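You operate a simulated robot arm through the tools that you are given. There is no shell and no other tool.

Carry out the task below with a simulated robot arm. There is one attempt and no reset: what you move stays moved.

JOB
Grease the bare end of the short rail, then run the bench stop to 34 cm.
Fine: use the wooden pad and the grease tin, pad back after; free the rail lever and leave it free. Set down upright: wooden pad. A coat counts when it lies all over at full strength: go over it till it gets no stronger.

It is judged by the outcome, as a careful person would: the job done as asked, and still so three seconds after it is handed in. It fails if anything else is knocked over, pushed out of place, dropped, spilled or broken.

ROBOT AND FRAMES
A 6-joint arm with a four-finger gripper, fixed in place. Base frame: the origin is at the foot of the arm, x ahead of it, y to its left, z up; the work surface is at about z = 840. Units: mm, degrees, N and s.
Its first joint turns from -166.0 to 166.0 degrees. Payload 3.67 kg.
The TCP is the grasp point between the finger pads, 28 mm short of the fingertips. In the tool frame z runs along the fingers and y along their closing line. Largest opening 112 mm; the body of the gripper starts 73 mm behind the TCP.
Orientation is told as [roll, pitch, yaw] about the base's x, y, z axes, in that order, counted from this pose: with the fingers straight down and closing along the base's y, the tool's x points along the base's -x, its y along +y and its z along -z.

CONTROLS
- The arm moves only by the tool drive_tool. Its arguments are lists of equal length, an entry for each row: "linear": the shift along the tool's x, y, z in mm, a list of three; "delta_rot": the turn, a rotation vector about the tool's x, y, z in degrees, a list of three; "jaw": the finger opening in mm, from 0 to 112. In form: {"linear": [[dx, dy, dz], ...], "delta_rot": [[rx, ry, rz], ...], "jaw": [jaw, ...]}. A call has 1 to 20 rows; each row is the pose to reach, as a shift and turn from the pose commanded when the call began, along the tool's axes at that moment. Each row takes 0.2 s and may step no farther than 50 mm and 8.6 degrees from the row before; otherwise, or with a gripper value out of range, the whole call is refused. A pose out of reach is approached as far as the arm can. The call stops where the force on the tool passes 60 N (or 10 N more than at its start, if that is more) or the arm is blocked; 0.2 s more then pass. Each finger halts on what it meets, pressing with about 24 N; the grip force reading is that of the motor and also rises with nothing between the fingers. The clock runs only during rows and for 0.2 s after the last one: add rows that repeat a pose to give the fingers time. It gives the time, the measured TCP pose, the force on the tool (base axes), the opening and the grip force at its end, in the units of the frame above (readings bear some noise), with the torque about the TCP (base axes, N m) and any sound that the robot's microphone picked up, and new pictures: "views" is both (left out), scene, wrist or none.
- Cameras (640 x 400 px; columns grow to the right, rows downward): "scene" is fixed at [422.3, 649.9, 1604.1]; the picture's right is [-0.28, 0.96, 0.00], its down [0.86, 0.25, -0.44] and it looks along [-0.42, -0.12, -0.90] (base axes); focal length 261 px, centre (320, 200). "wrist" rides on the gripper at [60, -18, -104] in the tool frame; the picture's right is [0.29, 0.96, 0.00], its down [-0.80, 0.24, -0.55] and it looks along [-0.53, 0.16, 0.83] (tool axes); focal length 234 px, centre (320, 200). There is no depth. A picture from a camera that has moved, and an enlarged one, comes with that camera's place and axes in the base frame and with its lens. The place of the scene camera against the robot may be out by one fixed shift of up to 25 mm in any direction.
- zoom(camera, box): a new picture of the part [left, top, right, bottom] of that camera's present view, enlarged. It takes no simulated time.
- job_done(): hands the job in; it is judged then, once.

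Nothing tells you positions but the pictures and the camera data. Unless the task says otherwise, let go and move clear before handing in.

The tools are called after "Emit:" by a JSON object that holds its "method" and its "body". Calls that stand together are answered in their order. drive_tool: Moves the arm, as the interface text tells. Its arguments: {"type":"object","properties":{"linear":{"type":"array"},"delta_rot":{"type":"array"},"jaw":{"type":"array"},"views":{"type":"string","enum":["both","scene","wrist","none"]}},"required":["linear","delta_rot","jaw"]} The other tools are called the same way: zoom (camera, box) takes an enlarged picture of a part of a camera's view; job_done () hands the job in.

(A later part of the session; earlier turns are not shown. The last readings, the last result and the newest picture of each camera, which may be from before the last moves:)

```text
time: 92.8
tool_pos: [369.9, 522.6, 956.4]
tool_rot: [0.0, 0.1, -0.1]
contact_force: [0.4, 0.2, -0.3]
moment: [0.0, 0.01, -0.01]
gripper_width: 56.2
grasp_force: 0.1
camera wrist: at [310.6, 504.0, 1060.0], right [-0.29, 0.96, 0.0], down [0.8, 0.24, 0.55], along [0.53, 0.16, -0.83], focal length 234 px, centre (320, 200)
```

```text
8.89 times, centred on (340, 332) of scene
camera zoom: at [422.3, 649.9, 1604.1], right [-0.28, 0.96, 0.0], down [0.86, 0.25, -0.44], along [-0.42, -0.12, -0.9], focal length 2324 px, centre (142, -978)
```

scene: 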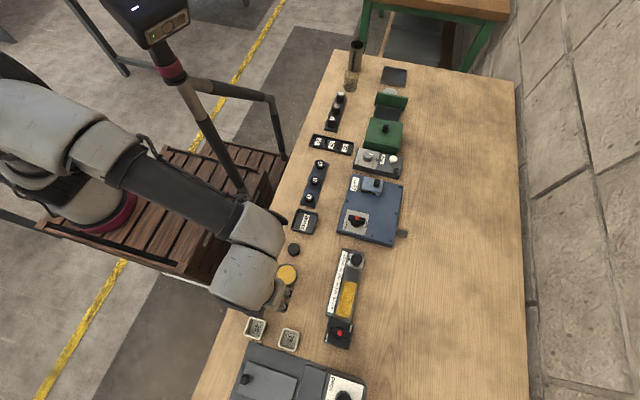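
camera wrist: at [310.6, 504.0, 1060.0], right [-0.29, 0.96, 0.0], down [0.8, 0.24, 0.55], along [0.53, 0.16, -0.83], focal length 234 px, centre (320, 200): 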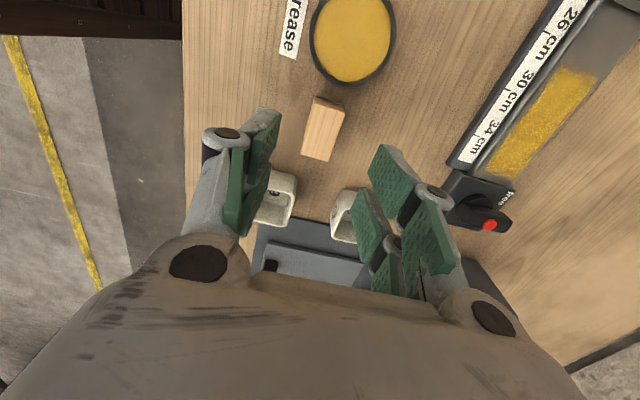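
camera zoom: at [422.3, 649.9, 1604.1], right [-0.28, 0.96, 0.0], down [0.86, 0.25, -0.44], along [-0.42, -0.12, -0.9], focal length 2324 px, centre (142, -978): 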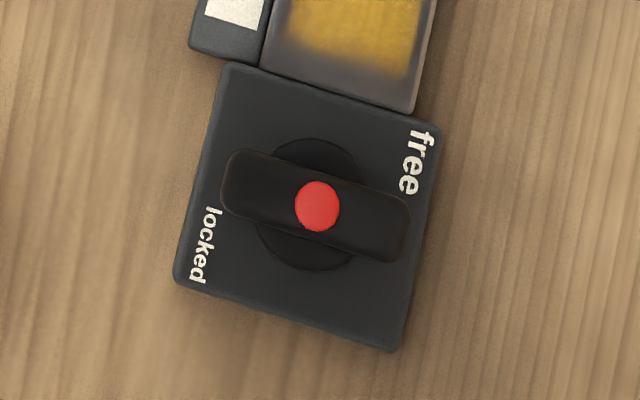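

Lever confirmed at "free". Picking up the pad again for another greasing round.

Emit:
{"method": "drive_tool", "body": {"linear": [[0, 1, 30], [0, 1, 60], [0, 1, 77], [0, 1, 77], [0, 1, 77], [0, 1, 77], [0, 1, 77]], "delta_rot": [[0, 0, 0], [0, 0, 0], [0, 0, 0], [0, 0, 0], [0, 0, 0], [0, 0, 0], [0, 0, 0]], "jaw": [56, 50, 45, 35, 20, 15, 15], "views": "none"}}

Emit:
{"method": "drive_tool", "body": {"linear": [[0, 0, -20], [0, 0, -40], [23, 0, -40], [46, 0, -40], [69.7, 0, -40], [69.7, 0, -25], [69.7, 0, -25]], "delta_rot": [[0, 0, 0], [0, 0, 0], [0, 0, 0], [0, 0, 0], [0, 0, 0], [0, 0, 0], [0, 0, 0]], "jaw": [15, 15, 15, 15, 15, 15, 15], "views": "wrist"}}

Emit:
{"method": "zoom", "body": {"camera": "wrist", "box": [250, 60, 400, 160]}}

```text
time: 94.4
tool_pos: [369.3, 523.1, 878.4]
tool_rot: [-0.1, 0.2, 0.0]
contact_force: [0.4, -0.3, -0.1]
moment: [0.0, 0.0, -0.05]
gripper_width: 25.4
grasp_force: 24.4
```

```text
time: 96.0
tool_pos: [298.1, 523.3, 903.5]
tool_rot: [0.0, 0.1, 0.0]
contact_force: [0.1, 1.2, -0.6]
moment: [0.02, -0.01, 0.01]
gripper_width: 25.2
grasp_force: 24.1
camera wrist: at [240.6, 506.2, 1008.0], right [-0.29, 0.96, 0.0], down [0.8, 0.24, 0.55], along [0.53, 0.16, -0.83], focal length 234 px, centre (320, 200)
```

wrist: 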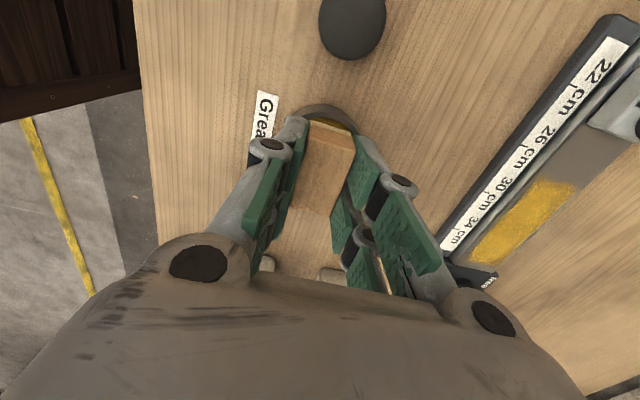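

```text
4.00 times, centred on (325, 110) of wrist
camera zoom: at [240.6, 506.2, 1008.0], right [-0.29, 0.96, 0.0], down [0.8, 0.24, 0.55], along [0.53, 0.16, -0.83], focal length 937 px, centre (300, 560)
```

zoom: 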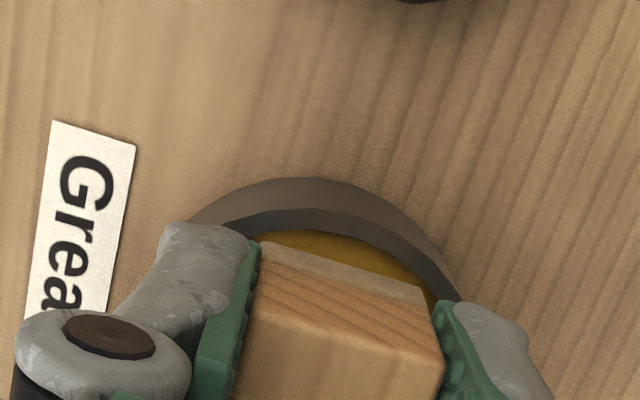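

Emit:
{"method": "drive_tool", "body": {"linear": [[0, 0, 1.5], [0, 0, 2.8], [0, 0, 2.8], [0, 0, 2.8]], "delta_rot": [[0, 0, 0], [0, 0, 0], [0, 0, 0], [0, 0, 0]], "jaw": [15, 15, 15, 15], "views": "none"}}

```text
time: 97.0
tool_pos: [299.9, 523.8, 901.4]
tool_rot: [0.0, 0.0, 0.0]
contact_force: [0.3, -0.5, -0.9]
moment: [-0.02, -0.04, -0.01]
gripper_width: 25.6
grasp_force: 24.0
```

Emit:
{"method": "drive_tool", "body": {"linear": [[0, 0, 0.5], [0, 0, 0.9], [0, 0, 0.9], [0, 0, 0.9]], "delta_rot": [[0, 0, 0], [0, 0, 0], [0, 0, 0], [0, 0, 0]], "jaw": [15, 15, 15, 15], "views": "none"}}

```text
time: 98.0
tool_pos: [298.8, 523.3, 901.2]
tool_rot: [0.1, 0.0, 0.1]
contact_force: [0.3, -0.7, -0.6]
moment: [0.0, 0.05, -0.04]
gripper_width: 25.3
grasp_force: 23.9
```

Emit:
{"method": "drive_tool", "body": {"linear": [[0, 0, 0.5], [0, 0, 0.8], [0, 0, 0.8]], "delta_rot": [[0, 0, 0], [0, 0, 0], [0, 0, 0]], "jaw": [15, 15, 15], "views": "none"}}

```text
time: 98.8
tool_pos: [298.6, 522.6, 900.3]
tool_rot: [0.0, 0.0, -0.1]
contact_force: [0.8, -1.2, 2.5]
moment: [-0.03, -0.04, -0.01]
gripper_width: 25.6
grasp_force: 24.0
```

Emit:
{"method": "drive_tool", "body": {"linear": [[0, 0, 0.4], [0, 0, 0.4], [0, 0, 0.4], [0, 0, 0.4]], "delta_rot": [[0, 0, 0], [0, 0, 0], [0, 0, 0], [0, 0, 0]], "jaw": [15, 15, 15, 15], "views": "none"}}

```text
time: 99.8
tool_pos: [298.3, 524.1, 898.9]
tool_rot: [0.2, -0.1, 0.0]
contact_force: [0.4, 0.5, 11.4]
moment: [0.05, 0.04, -0.01]
gripper_width: 25.2
grasp_force: 24.4
```

Emit:
{"method": "drive_tool", "body": {"linear": [[0, 0, -15], [0, 0, -30], [-5, 45, -30], [-10, 90, -30], [-15, 135, -30], [-18.2, 180, -30], [-18.2, 183.8, -30], [-18.2, 183.8, -10], [-18.2, 183.8, 2], [-18.2, 183.8, 4.2], [-18.2, 183.8, 4.2]], "delta_rot": [[0, 0, 0], [0, 0, 0], [0, 0, 0], [0, 0, 0], [0, 0, 0], [0, 0, 0], [0, 0, 0], [0, 0, 0], [0, 0, 0], [0, 0, 0], [0, 0, 0]], "jaw": [15, 15, 15, 15, 15, 15, 15, 15, 15, 15, 15], "views": "none"}}

```text
time: 102.2
tool_pos: [318.0, 708.4, 896.3]
tool_rot: [0.1, 0.1, 0.0]
contact_force: [2.6, -1.8, 9.0]
moment: [-0.09, -0.04, 0.01]
gripper_width: 25.5
grasp_force: 24.0
```

Emit:
{"method": "drive_tool", "body": {"linear": [[0, 0, 0.1], [8, 0, 0.1], [0, 0, 0.1], [-8, 0, 0.1], [-16, 0, 0.1], [-8, 0, 0.1], [0, 0, 0.1], [0, -8, 0.1], [8, -8, 0.1], [0, -8, 0.1], [-8, -8, 0.1], [-16, -8, 0.1], [-8, -8, 0.1], [0, -16, 0.1], [8, -16, 0.1], [0, -16, 0.1], [-8, -16, 0.1], [-16, -16, 0.1], [-8, -16, 0.1], [0, -8, 0.1]], "delta_rot": [[0, 0, 0], [0, 0, 0], [0, 0, 0], [0, 0, 0], [0, 0, 0], [0, 0, 0], [0, 0, 0], [0, 0, 0], [0, 0, 0], [0, 0, 0], [0, 0, 0], [0, 0, 0], [0, 0, 0], [0, 0, 0], [0, 0, 0], [0, 0, 0], [0, 0, 0], [0, 0, 0], [0, 0, 0], [0, 0, 0]], "jaw": [15, 15, 15, 15, 15, 15, 15, 15, 15, 15, 15, 15, 15, 15, 15, 15, 15, 15, 15, 15], "views": "none"}}

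Emit:
{"method": "drive_tool", "body": {"linear": [[0, 0, 0], [0, 10, 0], [0, 10, 0], [-8, 10, 0], [8, 10, 0], [8, 0, 0], [0, 0, 0], [-8, 0, 0], [0, -10, 0], [8, -10, 0], [0, -10, 0], [-8, -10, 0], [0, 0, 0], [12, 0, 0], [24, 0, 0], [32, 0, 0], [32, 8, 0], [32, -8, 0], [20, -8, 0], [0, -4, 0]], "delta_rot": [[0, 0, 0], [0, 0, 0], [0, 0, 0], [0, 0, 0], [0, 0, 0], [0, 0, 0], [0, 0, 0], [0, 0, 0], [0, 0, 0], [0, 0, 0], [0, 0, 0], [0, 0, 0], [0, 0, 0], [0, 0, 0], [0, 0, 0], [0, 0, 0], [0, 0, 0], [0, 0, 0], [0, 0, 0], [0, 0, 0]], "jaw": [15, 15, 15, 15, 15, 15, 15, 15, 15, 15, 15, 15, 15, 15, 15, 15, 15, 15, 15, 15], "views": "none"}}

```text
time: 106.4
tool_pos: [317.8, 699.8, 895.6]
tool_rot: [0.0, 0.0, 0.0]
contact_force: [4.4, -2.8, 15.8]
moment: [-0.11, -0.16, -0.02]
gripper_width: 25.4
grasp_force: 23.8
```

```text
time: 110.6
tool_pos: [318.8, 695.4, 894.6]
tool_rot: [0.1, -0.1, 0.1]
contact_force: [-2.6, -1.0, 6.6]
moment: [-0.03, 0.12, -0.01]
gripper_width: 25.4
grasp_force: 23.9
```

Emit:
{"method": "drive_tool", "body": {"linear": [[0, 0, -20], [0, 0, -50], [0, -45, -64], [0, -90, -64], [0, -135, -64], [0, -171.8, -64]], "delta_rot": [[0, 0, 0], [0, 0, 0], [0, 0, 0], [0, 0, 0], [0, 0, 0], [0, 0, 0]], "jaw": [15, 15, 15, 15, 15, 15], "views": "wrist"}}

Emit:
{"method": "zoom", "body": {"camera": "scene", "box": [325, 270, 365, 325]}}

Emit:
{"method": "zoom", "body": {"camera": "wrist", "box": [420, 90, 540, 210]}}

```text
time: 112.0
tool_pos: [316.5, 522.4, 959.2]
tool_rot: [0.0, 0.0, -0.1]
contact_force: [-0.2, 0.5, -0.7]
moment: [-0.01, 0.02, -0.02]
gripper_width: 25.1
grasp_force: 24.0
camera wrist: at [258.6, 504.0, 1062.9], right [-0.29, 0.96, 0.0], down [0.8, 0.24, 0.55], along [0.53, 0.16, -0.83], focal length 234 px, centre (320, 200)
```

wrist: 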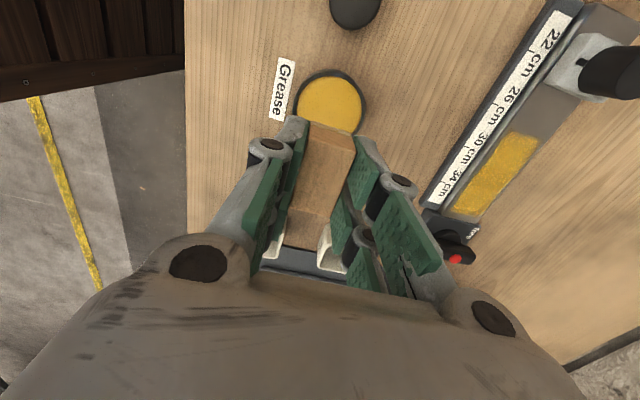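

```text
7.27 times, centred on (345, 298) of scene
camera zoom: at [422.3, 649.9, 1604.1], right [-0.28, 0.96, 0.0], down [0.86, 0.25, -0.44], along [-0.42, -0.12, -0.9], focal length 1901 px, centre (138, -509)
```

zoom: 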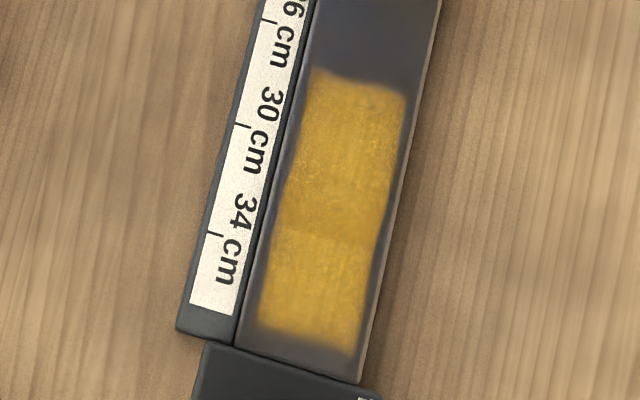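

```text
3.33 times, centred on (480, 150) of wrist
camera zoom: at [258.6, 504.0, 1062.9], right [-0.29, 0.96, 0.0], down [0.8, 0.24, 0.55], along [0.53, 0.16, -0.83], focal length 781 px, centre (-213, 367)
```

zoom: 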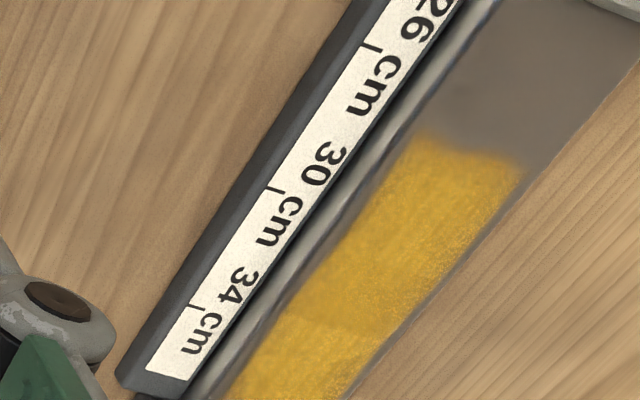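

Another full round made no visible change, so the coat is at full strength (the faint seam is texture). Returning the pad.

Emit:
{"method": "drive_tool", "body": {"linear": [[-23, 0, 0], [-46, 0, 0], [-51.5, 0, 0], [-51.5, 0, 25], [-51.5, 0, 50], [-51.5, 0, 70], [-51.5, 0, 80], [-51.5, 0, 80]], "delta_rot": [[0, 0, 0], [0, 0, 0], [0, 0, 0], [0, 0, 0], [0, 0, 0], [0, 0, 0], [0, 0, 0], [0, 0, 0]], "jaw": [15, 15, 15, 15, 15, 15, 15, 15], "views": "none"}}

Emit:
{"method": "drive_tool", "body": {"linear": [[0, 0, 0.5], [0, 0, 1], [0, 0, 1]], "delta_rot": [[0, 0, 0], [0, 0, 0], [0, 0, 0]], "jaw": [15, 15, 15], "views": "none"}}

```text
time: 113.8
tool_pos: [370.6, 522.9, 879.0]
tool_rot: [0.1, 0.1, 0.1]
contact_force: [-0.8, -0.2, -0.3]
moment: [0.01, -0.01, -0.03]
gripper_width: 25.3
grasp_force: 24.0
```

```text
time: 114.6
tool_pos: [369.8, 524.5, 878.2]
tool_rot: [0.0, 0.1, 0.1]
contact_force: [-1.0, -0.7, -0.4]
moment: [0.0, 0.03, 0.01]
gripper_width: 25.2
grasp_force: 23.8
```

Emit:
{"method": "drive_tool", "body": {"linear": [[0, 0, 0.5], [0, 0, 0.8], [0, 0, 0.8]], "delta_rot": [[0, 0, 0], [0, 0, 0], [0, 0, 0]], "jaw": [15, 15, 15], "views": "none"}}

```text
time: 115.4
tool_pos: [369.3, 523.8, 877.4]
tool_rot: [0.0, 0.1, 0.0]
contact_force: [0.2, 0.4, 1.5]
moment: [0.0, 0.03, 0.02]
gripper_width: 25.5
grasp_force: 24.5
```

Emit:
{"method": "drive_tool", "body": {"linear": [[0, 0, 0.3], [0, 0, 0.3], [0, 0, 0.3], [0, 0, 0.3]], "delta_rot": [[0, 0, 0], [0, 0, 0], [0, 0, 0], [0, 0, 0]], "jaw": [15, 15, 30, 45], "views": "none"}}

Emit:
{"method": "drive_tool", "body": {"linear": [[0, 0, 0], [0, 0, -15], [0, 0, -45], [0, 0, -75], [0, 0, -75]], "delta_rot": [[0, 0, 0], [0, 0, 0], [0, 0, 0], [0, 0, 0], [0, 0, 0]], "jaw": [56, 56, 56, 56, 56], "views": "wrist"}}

Emit:
{"method": "zoom", "body": {"camera": "wrist", "box": [280, 80, 380, 180]}}

Emit:
{"method": "zoom", "body": {"camera": "scene", "box": [310, 240, 390, 350]}}

```text
time: 116.4
tool_pos: [368.9, 524.9, 876.6]
tool_rot: [0.0, 0.1, 0.1]
contact_force: [0.6, -0.1, 0.5]
moment: [0.0, 0.02, -0.03]
gripper_width: 44.9
grasp_force: 0.2
```

```text
time: 117.6
tool_pos: [369.5, 524.3, 952.4]
tool_rot: [0.0, 0.1, 0.1]
contact_force: [0.5, 1.0, 0.2]
moment: [-0.03, 0.0, -0.02]
gripper_width: 56.1
grasp_force: 0.1
camera wrist: at [310.1, 505.8, 1055.9], right [-0.29, 0.96, 0.0], down [0.8, 0.24, 0.55], along [0.53, 0.16, -0.83], focal length 234 px, centre (320, 200)
```

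wrist: 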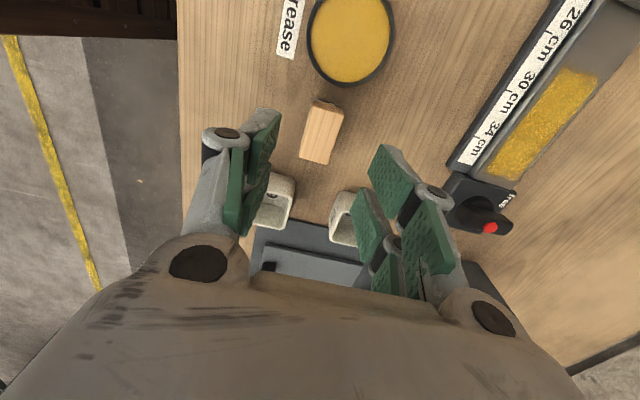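

```text
4.00 times, centred on (330, 130) of wrist
camera zoom: at [310.1, 505.8, 1055.9], right [-0.29, 0.96, 0.0], down [0.8, 0.24, 0.55], along [0.53, 0.16, -0.83], focal length 937 px, centre (280, 480)
```

zoom: 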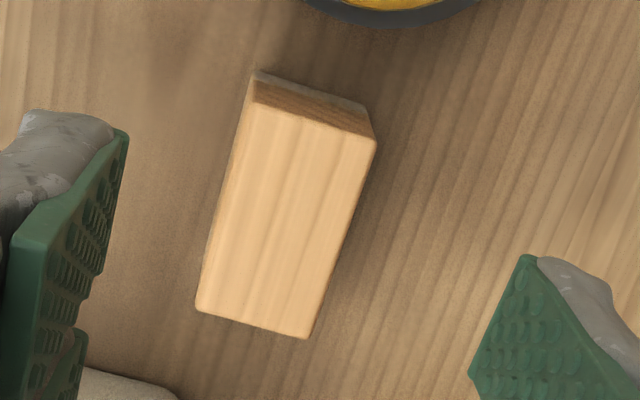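

```text
3.64 times, centred on (350, 295) of scene
camera zoom: at [422.3, 649.9, 1604.1], right [-0.28, 0.96, 0.0], down [0.86, 0.25, -0.44], along [-0.42, -0.12, -0.9], focal length 951 px, centre (211, -146)
```

zoom: 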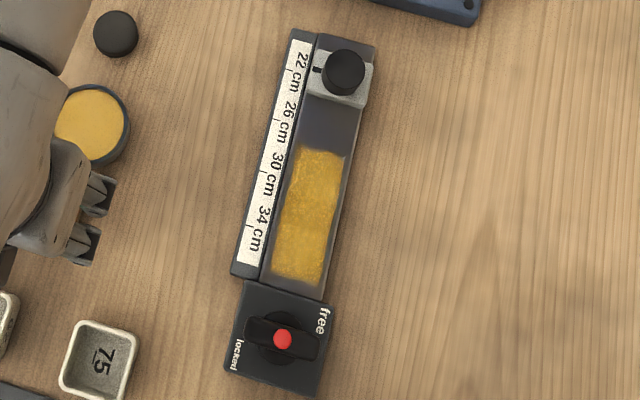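

The pad stands upright in its place. Next, move above the stop's knob, near (215.5, 699) with its top at z≈900.

Emit:
{"method": "drive_tool", "body": {"linear": [[26, 29, -10], [52, 58, -10], [78, 87, -10], [104, 116, -10], [130, 146, -10], [154, 174.8, -10], [154, 174.8, -5], [154, 174.8, -5]], "delta_rot": [[0, 0, 0], [0, 0, 0], [0, 0, 0], [0, 0, 0], [0, 0, 0], [0, 0, 0], [0, 0, 0], [0, 0, 0]], "jaw": [60, 60, 60, 60, 60, 60, 60, 60]}}

Emit:
{"method": "zoom", "body": {"camera": "wrist", "box": [220, 60, 420, 240]}}

```text
time: 119.4
tool_pos: [214.4, 699.2, 958.0]
tool_rot: [-0.1, 0.0, 0.0]
contact_force: [-0.3, 0.0, -0.1]
moment: [-0.03, -0.03, 0.01]
gripper_width: 60.0
grasp_force: 0.0
camera wrist: at [155.9, 680.5, 1061.5], right [-0.29, 0.96, 0.0], down [0.8, 0.24, 0.55], along [0.53, 0.16, -0.83], focal length 234 px, centre (320, 200)
```

scene: 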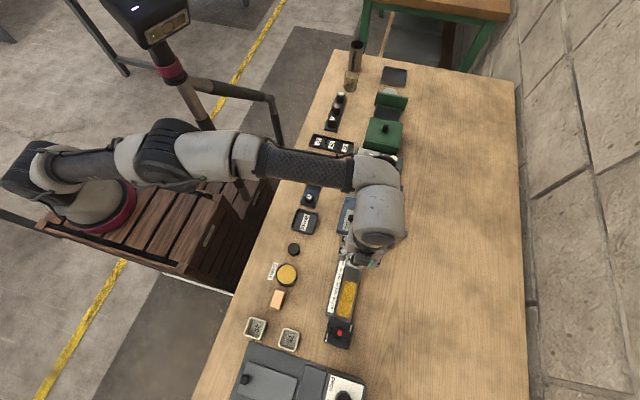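
wrist: 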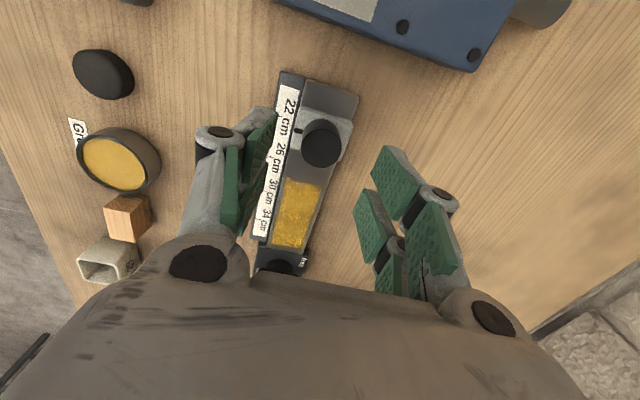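

```text
2.22 times, centred on (320, 150) of wrist
camera zoom: at [155.9, 680.5, 1061.5], right [-0.29, 0.96, 0.0], down [0.8, 0.24, 0.55], along [0.53, 0.16, -0.83], focal length 520 px, centre (320, 311)
```

zoom: 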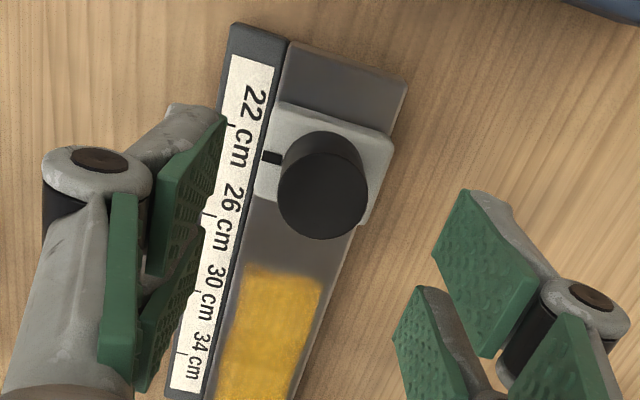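

The knob is well centred. Lowering and gripping it.

Emit:
{"method": "drive_tool", "body": {"linear": [[0, 1, 20], [0, 1, 40], [0, 1, 56], [0, 1, 56], [0, 1, 56], [0, 1, 56], [0, 1, 56], [0, 1, 56]], "delta_rot": [[0, 0, 0], [0, 0, 0], [0, 0, 0], [0, 0, 0], [0, 0, 0], [0, 0, 0], [0, 0, 0], [0, 0, 0]], "jaw": [60, 60, 60, 60, 45, 32, 24, 24], "views": "wrist"}}

Emit:
{"method": "zoom", "body": {"camera": "wrist", "box": [220, 60, 420, 240]}}

```text
time: 121.2
tool_pos: [215.3, 700.3, 902.7]
tool_rot: [0.2, -0.1, 0.0]
contact_force: [0.5, -0.5, 9.1]
moment: [-0.17, 0.0, -0.01]
gripper_width: 27.8
grasp_force: 45.2
camera wrist: at [156.5, 681.3, 1006.0], right [-0.29, 0.96, 0.0], down [0.8, 0.24, 0.55], along [0.53, 0.16, -0.83], focal length 234 px, centre (320, 200)
```

wrist: 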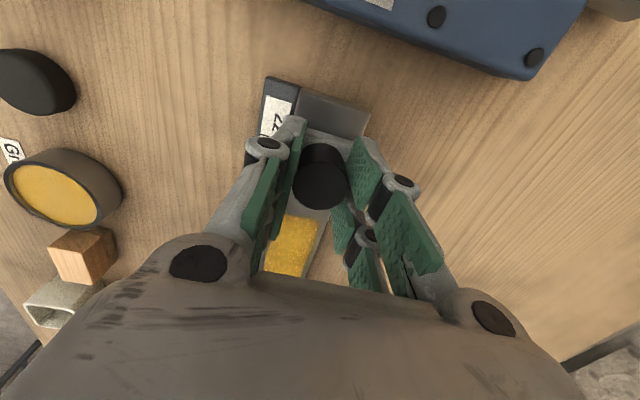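

```text
2.22 times, centred on (320, 150) of wrist
camera zoom: at [156.5, 681.3, 1006.0], right [-0.29, 0.96, 0.0], down [0.8, 0.24, 0.55], along [0.53, 0.16, -0.83], focal length 520 px, centre (320, 311)
```

zoom: 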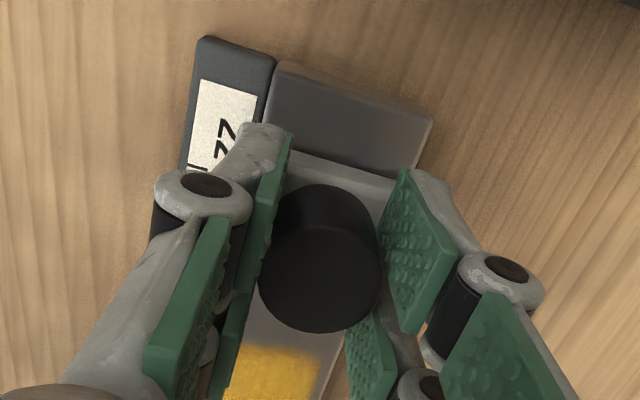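

Gripped (27.8 mm). Testing a 10 mm slide.

Emit:
{"method": "drive_tool", "body": {"linear": [[-3, 0, -0.4], [-6, 0, -0.4], [-10, 0, -0.4], [-10, 0, -0.4]], "delta_rot": [[0, 0, 0], [0, 0, 0], [0, 0, 0], [0, 0, 0]], "jaw": [24, 24, 24, 24], "views": "wrist"}}

Emit:
{"method": "zoom", "body": {"camera": "wrist", "box": [220, 60, 420, 240]}}

```text
time: 122.2
tool_pos: [225.7, 700.1, 902.6]
tool_rot: [0.0, 0.0, 0.0]
contact_force: [-0.4, -0.8, 10.7]
moment: [-0.09, 0.16, 0.03]
gripper_width: 27.8
grasp_force: 45.0
camera wrist: at [166.8, 681.4, 1006.0], right [-0.29, 0.96, 0.0], down [0.8, 0.24, 0.55], along [0.53, 0.16, -0.83], focal length 234 px, centre (320, 200)
```

wrist: 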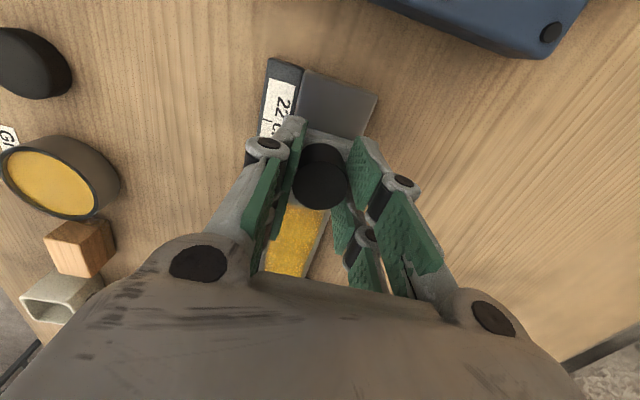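

```text
2.22 times, centred on (320, 150) of wrist
camera zoom: at [166.8, 681.4, 1006.0], right [-0.29, 0.96, 0.0], down [0.8, 0.24, 0.55], along [0.53, 0.16, -0.83], focal length 520 px, centre (320, 311)
```

zoom: 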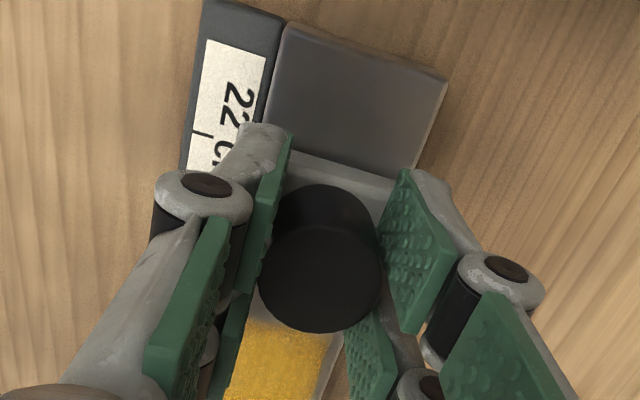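

It slides freely. Moving on towards 34 cm, stopping a little short to check.

Emit:
{"method": "drive_tool", "body": {"linear": [[-10, 0, 0], [-20, 0, 0], [-30, 0, 0], [-40, 0, 0], [-50, 0, 0], [-60, 0, 0], [-70, 0, 0], [-80, 0, 0], [-90, 0, 0], [-100, 0, 0], [-107, 0, 0], [-107, 0, 0]], "delta_rot": [[0, 0, 0], [0, 0, 0], [0, 0, 0], [0, 0, 0], [0, 0, 0], [0, 0, 0], [0, 0, 0], [0, 0, 0], [0, 0, 0], [0, 0, 0], [0, 0, 0], [0, 0, 0]], "jaw": [24, 24, 24, 24, 24, 24, 24, 24, 24, 24, 24, 24]}}

Emit:
{"method": "zoom", "body": {"camera": "scene", "box": [310, 240, 390, 350]}}

Emit:
{"method": "zoom", "body": {"camera": "wrist", "box": [220, 60, 420, 240]}}

```text
time: 124.8
tool_pos: [333.2, 699.8, 902.5]
tool_rot: [0.0, 0.0, 0.0]
contact_force: [0.8, -2.6, 11.7]
moment: [-0.07, 0.03, 0.04]
gripper_width: 27.8
grasp_force: 44.7
camera wrist: at [273.9, 681.4, 1005.9], right [-0.29, 0.96, 0.0], down [0.8, 0.24, 0.55], along [0.53, 0.16, -0.83], focal length 234 px, centre (320, 200)
```

scene: 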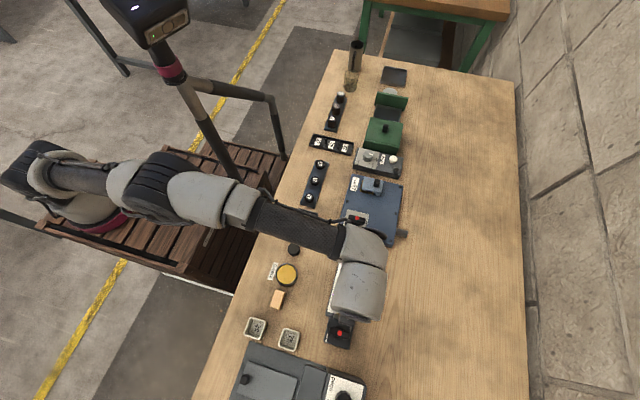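
wrist: 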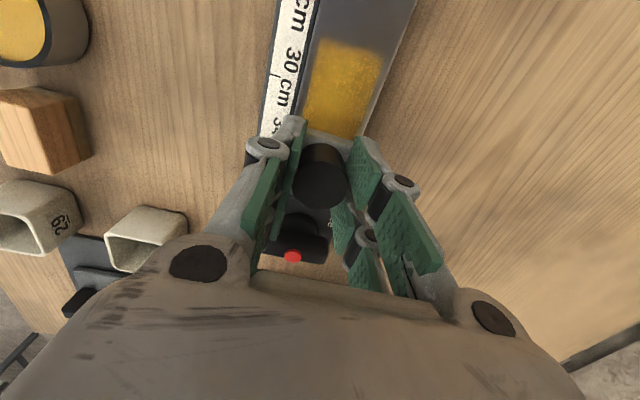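

```text
3.64 times, centred on (350, 295) of scene
camera zoom: at [422.3, 649.9, 1604.1], right [-0.28, 0.96, 0.0], down [0.86, 0.25, -0.44], along [-0.42, -0.12, -0.9], focal length 951 px, centre (211, -146)
```

zoom: 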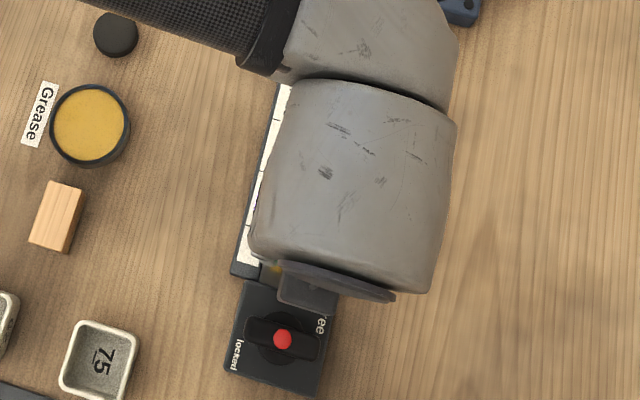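

```text
2.22 times, centred on (320, 150) of wrist
camera zoom: at [273.9, 681.4, 1005.9], right [-0.29, 0.96, 0.0], down [0.8, 0.24, 0.55], along [0.53, 0.16, -0.83], focal length 520 px, centre (320, 311)
```

zoom: 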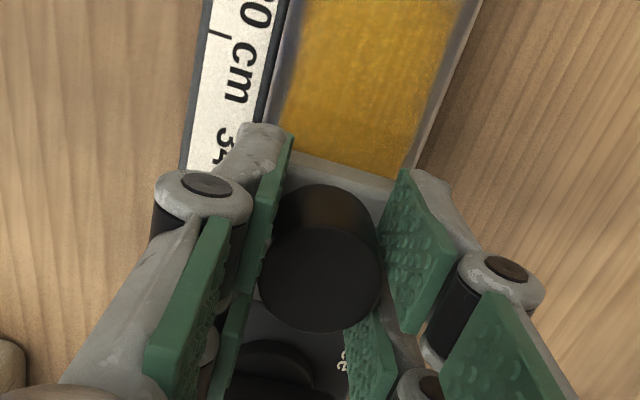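

Releasing and lifting to read the pointer against the scale.

Emit:
{"method": "drive_tool", "body": {"linear": [[0, 0, 0], [0, 0, 0], [0, 0, 0], [0, 0, -20], [0, 0, -50], [0, 0, -90], [30, 0, -110], [60, 0, -120], [80, 0, -120]], "delta_rot": [[0, 0, 0], [0, 0, 0], [0, 0, 0], [0, 0, 0], [0, 0, 0], [0, 0, 0], [0, 0, 0], [0, 0, 0], [0, 0, 0]], "jaw": [40, 60, 60, 60, 70, 90, 112, 112, 112]}}

Emit:
{"method": "zoom", "body": {"camera": "wrist", "box": [250, 100, 390, 250]}}

Emit:
{"method": "zoom", "body": {"camera": "scene", "box": [310, 260, 370, 350]}}

```text
time: 126.8
tool_pos: [252.9, 698.6, 1022.0]
tool_rot: [0.1, 0.0, 0.0]
contact_force: [-0.2, -0.3, -0.5]
moment: [0.02, 0.1, -0.02]
gripper_width: 111.9
grasp_force: 0.1
camera wrist: at [194.1, 680.8, 1126.1], right [-0.29, 0.96, 0.0], down [0.8, 0.24, 0.55], along [0.53, 0.16, -0.83], focal length 234 px, centre (320, 200)
```

scene: 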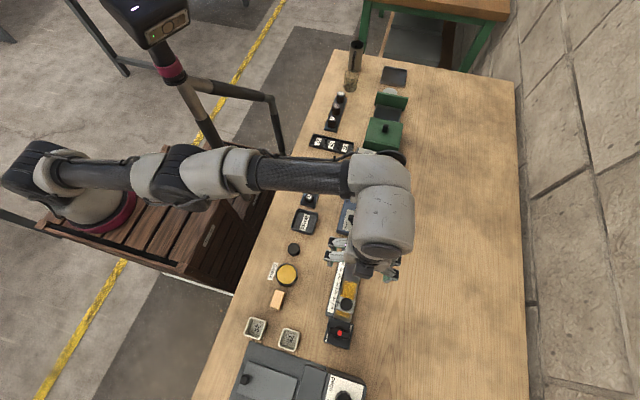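
wrist: 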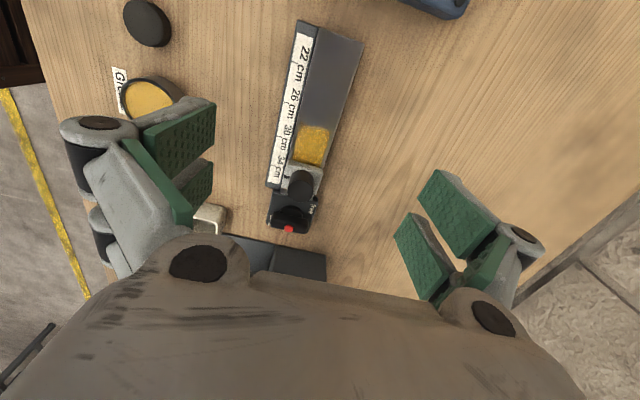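

```text
2.67 times, centred on (320, 175) of wrist
camera zoom: at [194.1, 680.8, 1126.1], right [-0.29, 0.96, 0.0], down [0.8, 0.24, 0.55], along [0.53, 0.16, -0.83], focal length 624 px, centre (320, 267)
```

zoom: 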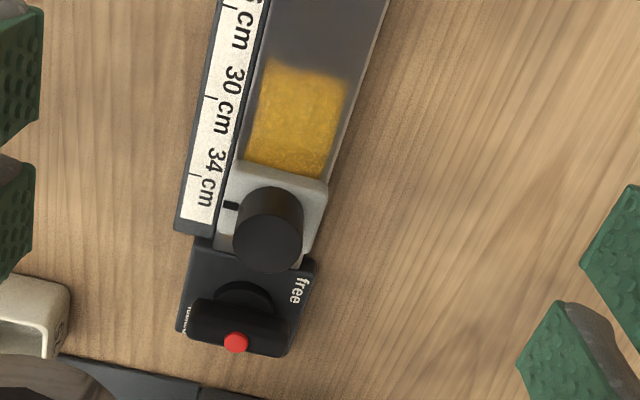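

```text
4.44 times, centred on (340, 305) of scene
camera zoom: at [422.3, 649.9, 1604.1], right [-0.28, 0.96, 0.0], down [0.86, 0.25, -0.44], along [-0.42, -0.12, -0.9], focal length 1162 px, centre (231, -267)
```

zoom: 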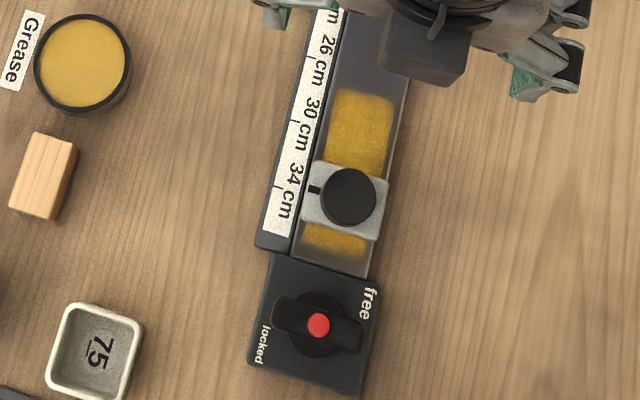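

Emit:
{"method": "zoom", "body": {"camera": "scene", "box": [328, 290, 350, 312]}}

Emit:
{"method": "zoom", "body": {"camera": "wrist", "box": [280, 140, 330, 190]}}

Emit:
{"method": "zoom", "body": {"camera": "wrist", "box": [265, 20, 345, 200]}}

```text
16.00 times, centred on (339, 301) of scene
camera zoom: at [422.3, 649.9, 1604.1], right [-0.28, 0.96, 0.0], down [0.86, 0.25, -0.44], along [-0.42, -0.12, -0.9], focal length 4182 px, centre (16, -1416)
```

zoom: 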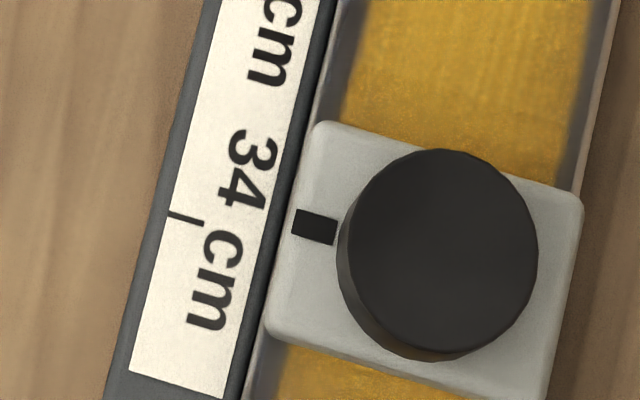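

```text
8.00 times, centred on (305, 165) of wrist
camera zoom: at [194.1, 680.8, 1126.1], right [-0.29, 0.96, 0.0], down [0.8, 0.24, 0.55], along [0.53, 0.16, -0.83], focal length 1873 px, centre (440, 480)
```

zoom: 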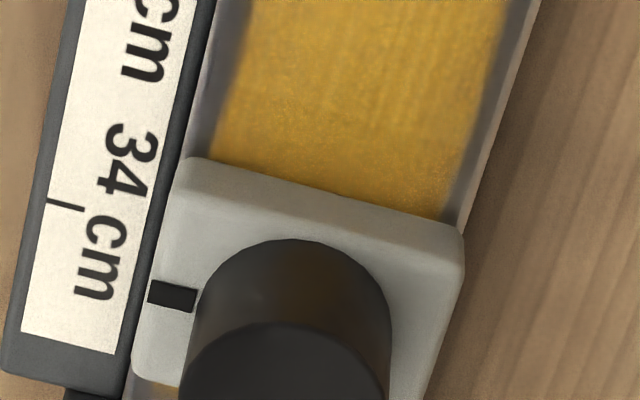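

```text
2.22 times, centred on (305, 110) of wrist
camera zoom: at [194.1, 680.8, 1126.1], right [-0.29, 0.96, 0.0], down [0.8, 0.24, 0.55], along [0.53, 0.16, -0.83], focal length 520 px, centre (353, 400)
```

zoom: 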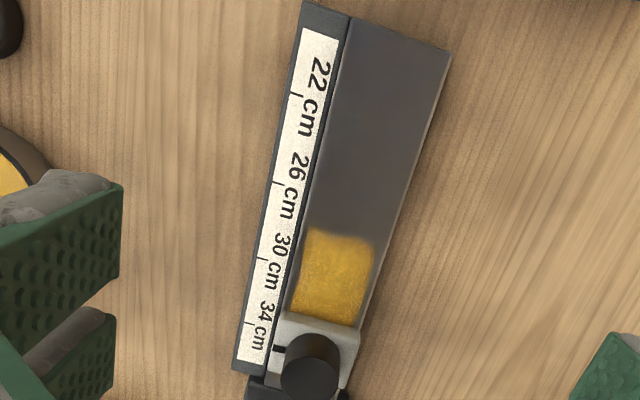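

The pointer looks about 2–3 mm short of 34. I'll put the wrist camera directly above the pointer to read it without parallax.

Emit:
{"method": "drive_tool", "body": {"linear": [[-30, 0, 0], [-60, 0, 0], [-90, 1, 10], [-120, 2, 20], [-144.5, 3, 20], [-144.5, 3, 20]], "delta_rot": [[0, 0, 0], [0, 0, 0], [0, 0, 0], [0, 0, 0], [0, 0, 0], [0, 0, 0]], "jaw": [112, 112, 112, 112, 112, 112], "views": "wrist"}}

Emit:
{"method": "zoom", "body": {"camera": "wrist", "box": [280, 10, 360, 80]}}

```text
time: 128.2
tool_pos: [396.4, 692.2, 1000.2]
tool_rot: [0.1, 0.1, -0.1]
contact_force: [-0.3, 0.7, 0.1]
moment: [-0.02, 0.02, 0.03]
gripper_width: 112.1
grasp_force: 0.1
out of reach, approached as far as the arm can: row 1, 2, 3, 4, 5, 6
camera wrist: at [337.6, 673.7, 1103.3], right [-0.29, 0.96, 0.0], down [0.8, 0.24, 0.55], along [0.53, 0.16, -0.83], focal length 234 px, centre (320, 200)
```

wrist: 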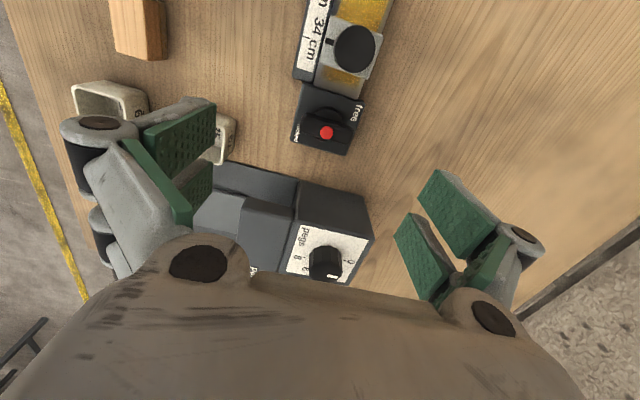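

```text
5.71 times, centred on (320, 45) of wrist
camera zoom: at [337.6, 673.7, 1103.3], right [-0.29, 0.96, 0.0], down [0.8, 0.24, 0.55], along [0.53, 0.16, -0.83], focal length 1338 px, centre (320, 1086)
```

zoom: 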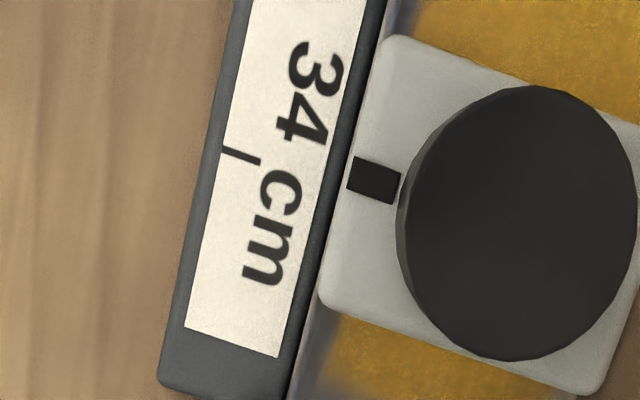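

The pointer is about 2.5 mm short of the 34 tick. To measure precisely, I'll square the camera to the rail by turning the gripper about 17°.

Emit:
{"method": "drive_tool", "body": {"linear": [[-1, -10, 0], [-1.6, -23, 0], [-1.6, -23, 0], [-1.6, -23, 0]], "delta_rot": [[0, 0, 6], [0, 0, 12], [0, 0, 16.7], [0, 0, 16.7]], "jaw": [112, 112, 112, 112], "views": "wrist"}}

Emit:
{"method": "zoom", "body": {"camera": "wrist", "box": [280, 10, 360, 80]}}

```text
time: 129.2
tool_pos: [396.9, 668.9, 1000.1]
tool_rot: [0.0, 0.1, -16.8]
contact_force: [-1.0, -0.6, 0.7]
moment: [-0.03, 0.04, -0.02]
gripper_width: 111.6
grasp_force: 0.0
out of reach, approached as far as the arm can: row 1, 2
camera wrist: at [336.7, 668.8, 1103.6], right [0.0, 1.0, 0.0], down [0.83, 0.0, 0.55], along [0.55, 0.0, -0.83], focal length 234 px, centre (320, 200)
```

wrist: 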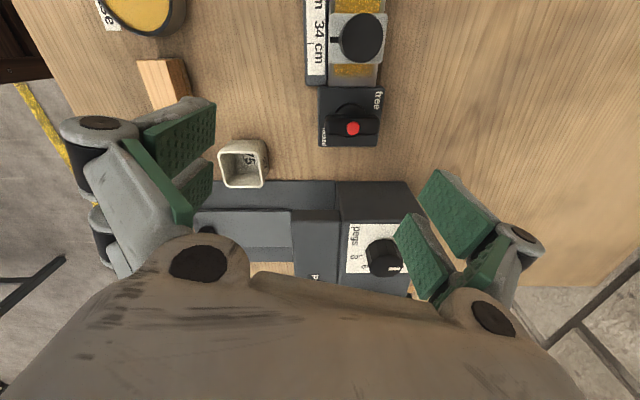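

```text
5.71 times, centred on (320, 45) of wrist
camera zoom: at [336.7, 668.8, 1103.6], right [0.0, 1.0, 0.0], down [0.83, 0.0, 0.55], along [0.55, 0.0, -0.83], focal length 1338 px, centre (320, 1086)
```

zoom: 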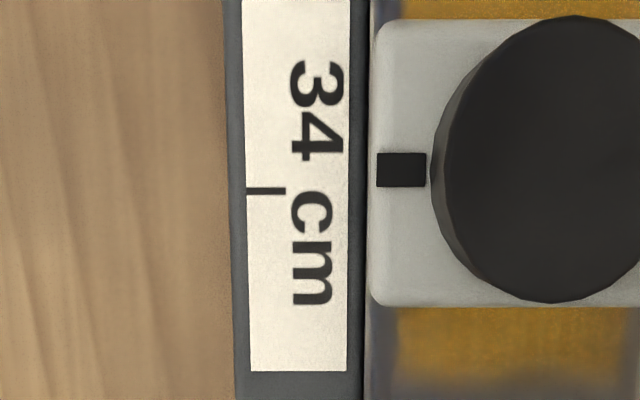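

Precisely, the pointer is 2.5 mm short of the tick. Returning to the knob to regrip and shift it.

Emit:
{"method": "drive_tool", "body": {"linear": [[24, 3.6, 0], [48, 7.2, 0], [71.9, 10.8, 0], [71.9, 10.8, 25], [71.9, 10.8, 46.5], [71.9, 10.8, 46.5]], "delta_rot": [[0, 0, -6], [0, 0, -12], [0, 0, -16.7], [0, 0, -16.7], [0, 0, -16.7], [0, 0, -16.7]], "jaw": [100, 80, 60, 60, 60, 60], "views": "wrist"}}

Emit:
{"method": "zoom", "body": {"camera": "wrist", "box": [220, 60, 420, 240]}}

```text
time: 130.6
tool_pos: [332.1, 700.7, 952.5]
tool_rot: [0.0, 0.0, 0.0]
contact_force: [-0.7, -0.3, -0.2]
moment: [-0.02, 0.03, -0.01]
gripper_width: 60.0
grasp_force: 0.1
camera wrist: at [273.3, 681.9, 1057.1], right [-0.29, 0.96, 0.0], down [0.8, 0.24, 0.55], along [0.53, 0.16, -0.83], focal length 234 px, centre (320, 200)
```

wrist: 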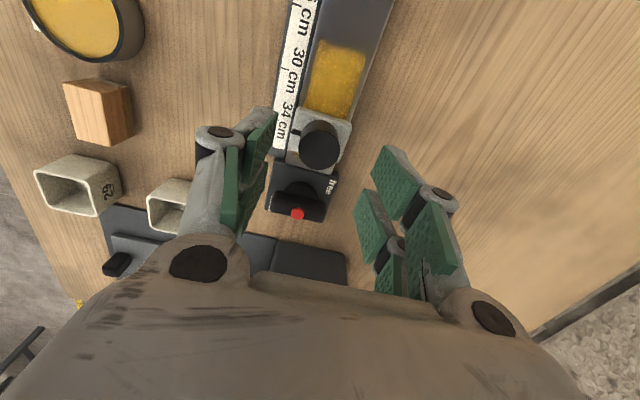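

```text
2.22 times, centred on (320, 150) of wrist
camera zoom: at [273.3, 681.9, 1057.1], right [-0.29, 0.96, 0.0], down [0.8, 0.24, 0.55], along [0.53, 0.16, -0.83], focal length 520 px, centre (320, 311)
```

zoom: 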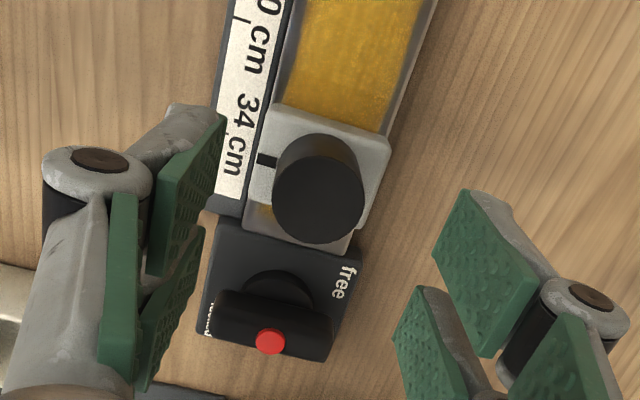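

Emit:
{"method": "drive_tool", "body": {"linear": [[0, 0, 20], [0, 0, 40], [0, 0, 52], [0, 0, 52], [0, 0, 52], [0, 0, 52], [0, 0, 52], [0, 0, 52]], "delta_rot": [[0, 0, 0], [0, 0, 0], [0, 0, 0], [0, 0, 0], [0, 0, 0], [0, 0, 0], [0, 0, 0], [0, 0, 0]], "jaw": [60, 60, 60, 60, 45, 32, 24, 24], "views": "none"}}

Emit:
{"method": "drive_tool", "body": {"linear": [[-0.8, 0, 0], [-1.6, 0, 0], [-2.5, 0, 0], [-2.5, 0, 0], [-2.5, 0, 0]], "delta_rot": [[0, 0, 0], [0, 0, 0], [0, 0, 0], [0, 0, 0], [0, 0, 0]], "jaw": [24, 24, 24, 24, 24], "views": "none"}}

Emit:
{"method": "drive_tool", "body": {"linear": [[0, 0, 0], [0, 0, 0], [0, 0, 0], [0, 0, -20], [0, 0, -50], [0, 0, -90]], "delta_rot": [[0, 0, 0], [0, 0, 0], [0, 0, 0], [0, 0, 0], [0, 0, 0], [0, 0, 0]], "jaw": [40, 60, 60, 60, 70, 90], "views": "none"}}

```text
time: 132.4
tool_pos: [332.4, 699.6, 900.6]
tool_rot: [0.0, 0.1, 0.0]
contact_force: [0.5, -6.9, 0.5]
moment: [-0.24, -0.06, 0.05]
gripper_width: 44.7
grasp_force: 44.7
```

```text
time: 133.6
tool_pos: [333.3, 700.6, 900.6]
tool_rot: [0.1, 0.2, 0.0]
contact_force: [-0.5, -8.0, -9.0]
moment: [-0.19, 0.19, 0.02]
gripper_width: 44.6
grasp_force: 45.3
```

```text
time: 135.0
tool_pos: [335.0, 700.6, 991.8]
tool_rot: [0.1, 0.2, 0.0]
contact_force: [-0.4, 0.1, -1.0]
moment: [0.03, 0.02, 0.02]
gripper_width: 90.2
grasp_force: 0.0
```

The fingers caught the carriage plate rather than the knob, but it should have moved along. Checking the reading from above again.

Emit:
{"method": "drive_tool", "body": {"linear": [[-30, -10, 0], [-62, -31, 0], [-62, -31, -10], [-62, -31, -10]], "delta_rot": [[0, 0, 6], [0, 0, 12], [0, 0, 16.7], [0, 0, 16.7]], "jaw": [112, 112, 112, 112]}}

Emit:
{"method": "zoom", "body": {"camera": "wrist", "box": [280, 10, 360, 80]}}

Emit:
{"method": "zoom", "body": {"camera": "wrist", "box": [270, 0, 450, 170]}}

```text
time: 136.0
tool_pos: [396.4, 668.8, 999.6]
tool_rot: [-0.1, 0.0, -16.8]
contact_force: [-0.3, -1.0, 0.4]
moment: [-0.02, 0.01, -0.01]
gripper_width: 112.1
grasp_force: 0.1
camera wrist: at [335.2, 668.2, 1104.2], right [0.0, 1.0, 0.0], down [0.83, 0.0, 0.55], along [0.55, 0.0, -0.83], focal length 234 px, centre (320, 200)
```

scene: 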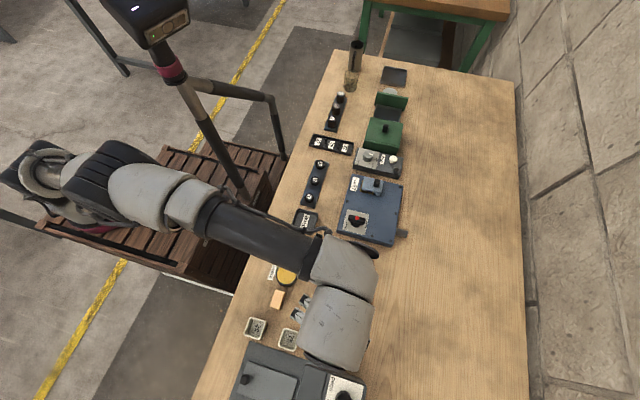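
wrist: 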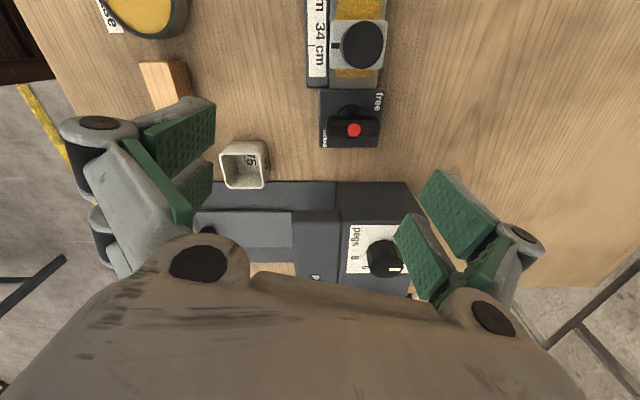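

```text
5.71 times, centred on (320, 45) of wrist
camera zoom: at [335.2, 668.2, 1104.2], right [0.0, 1.0, 0.0], down [0.83, 0.0, 0.55], along [0.55, 0.0, -0.83], focal length 1338 px, centre (320, 1086)
```

zoom: 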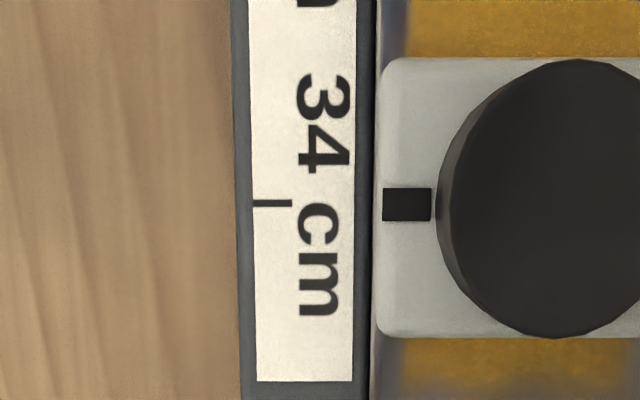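

```text
2.35 times, centred on (360, 85) of wrist
camera zoom: at [335.2, 668.2, 1104.2], right [0.0, 1.0, 0.0], down [0.83, 0.0, 0.55], along [0.55, 0.0, -0.83], focal length 551 px, centre (226, 471)
```

zoom: 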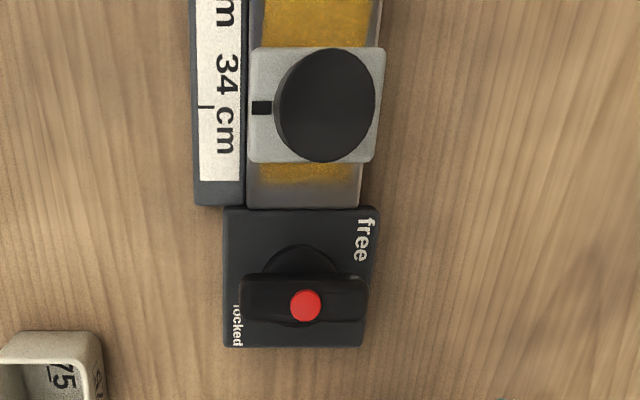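

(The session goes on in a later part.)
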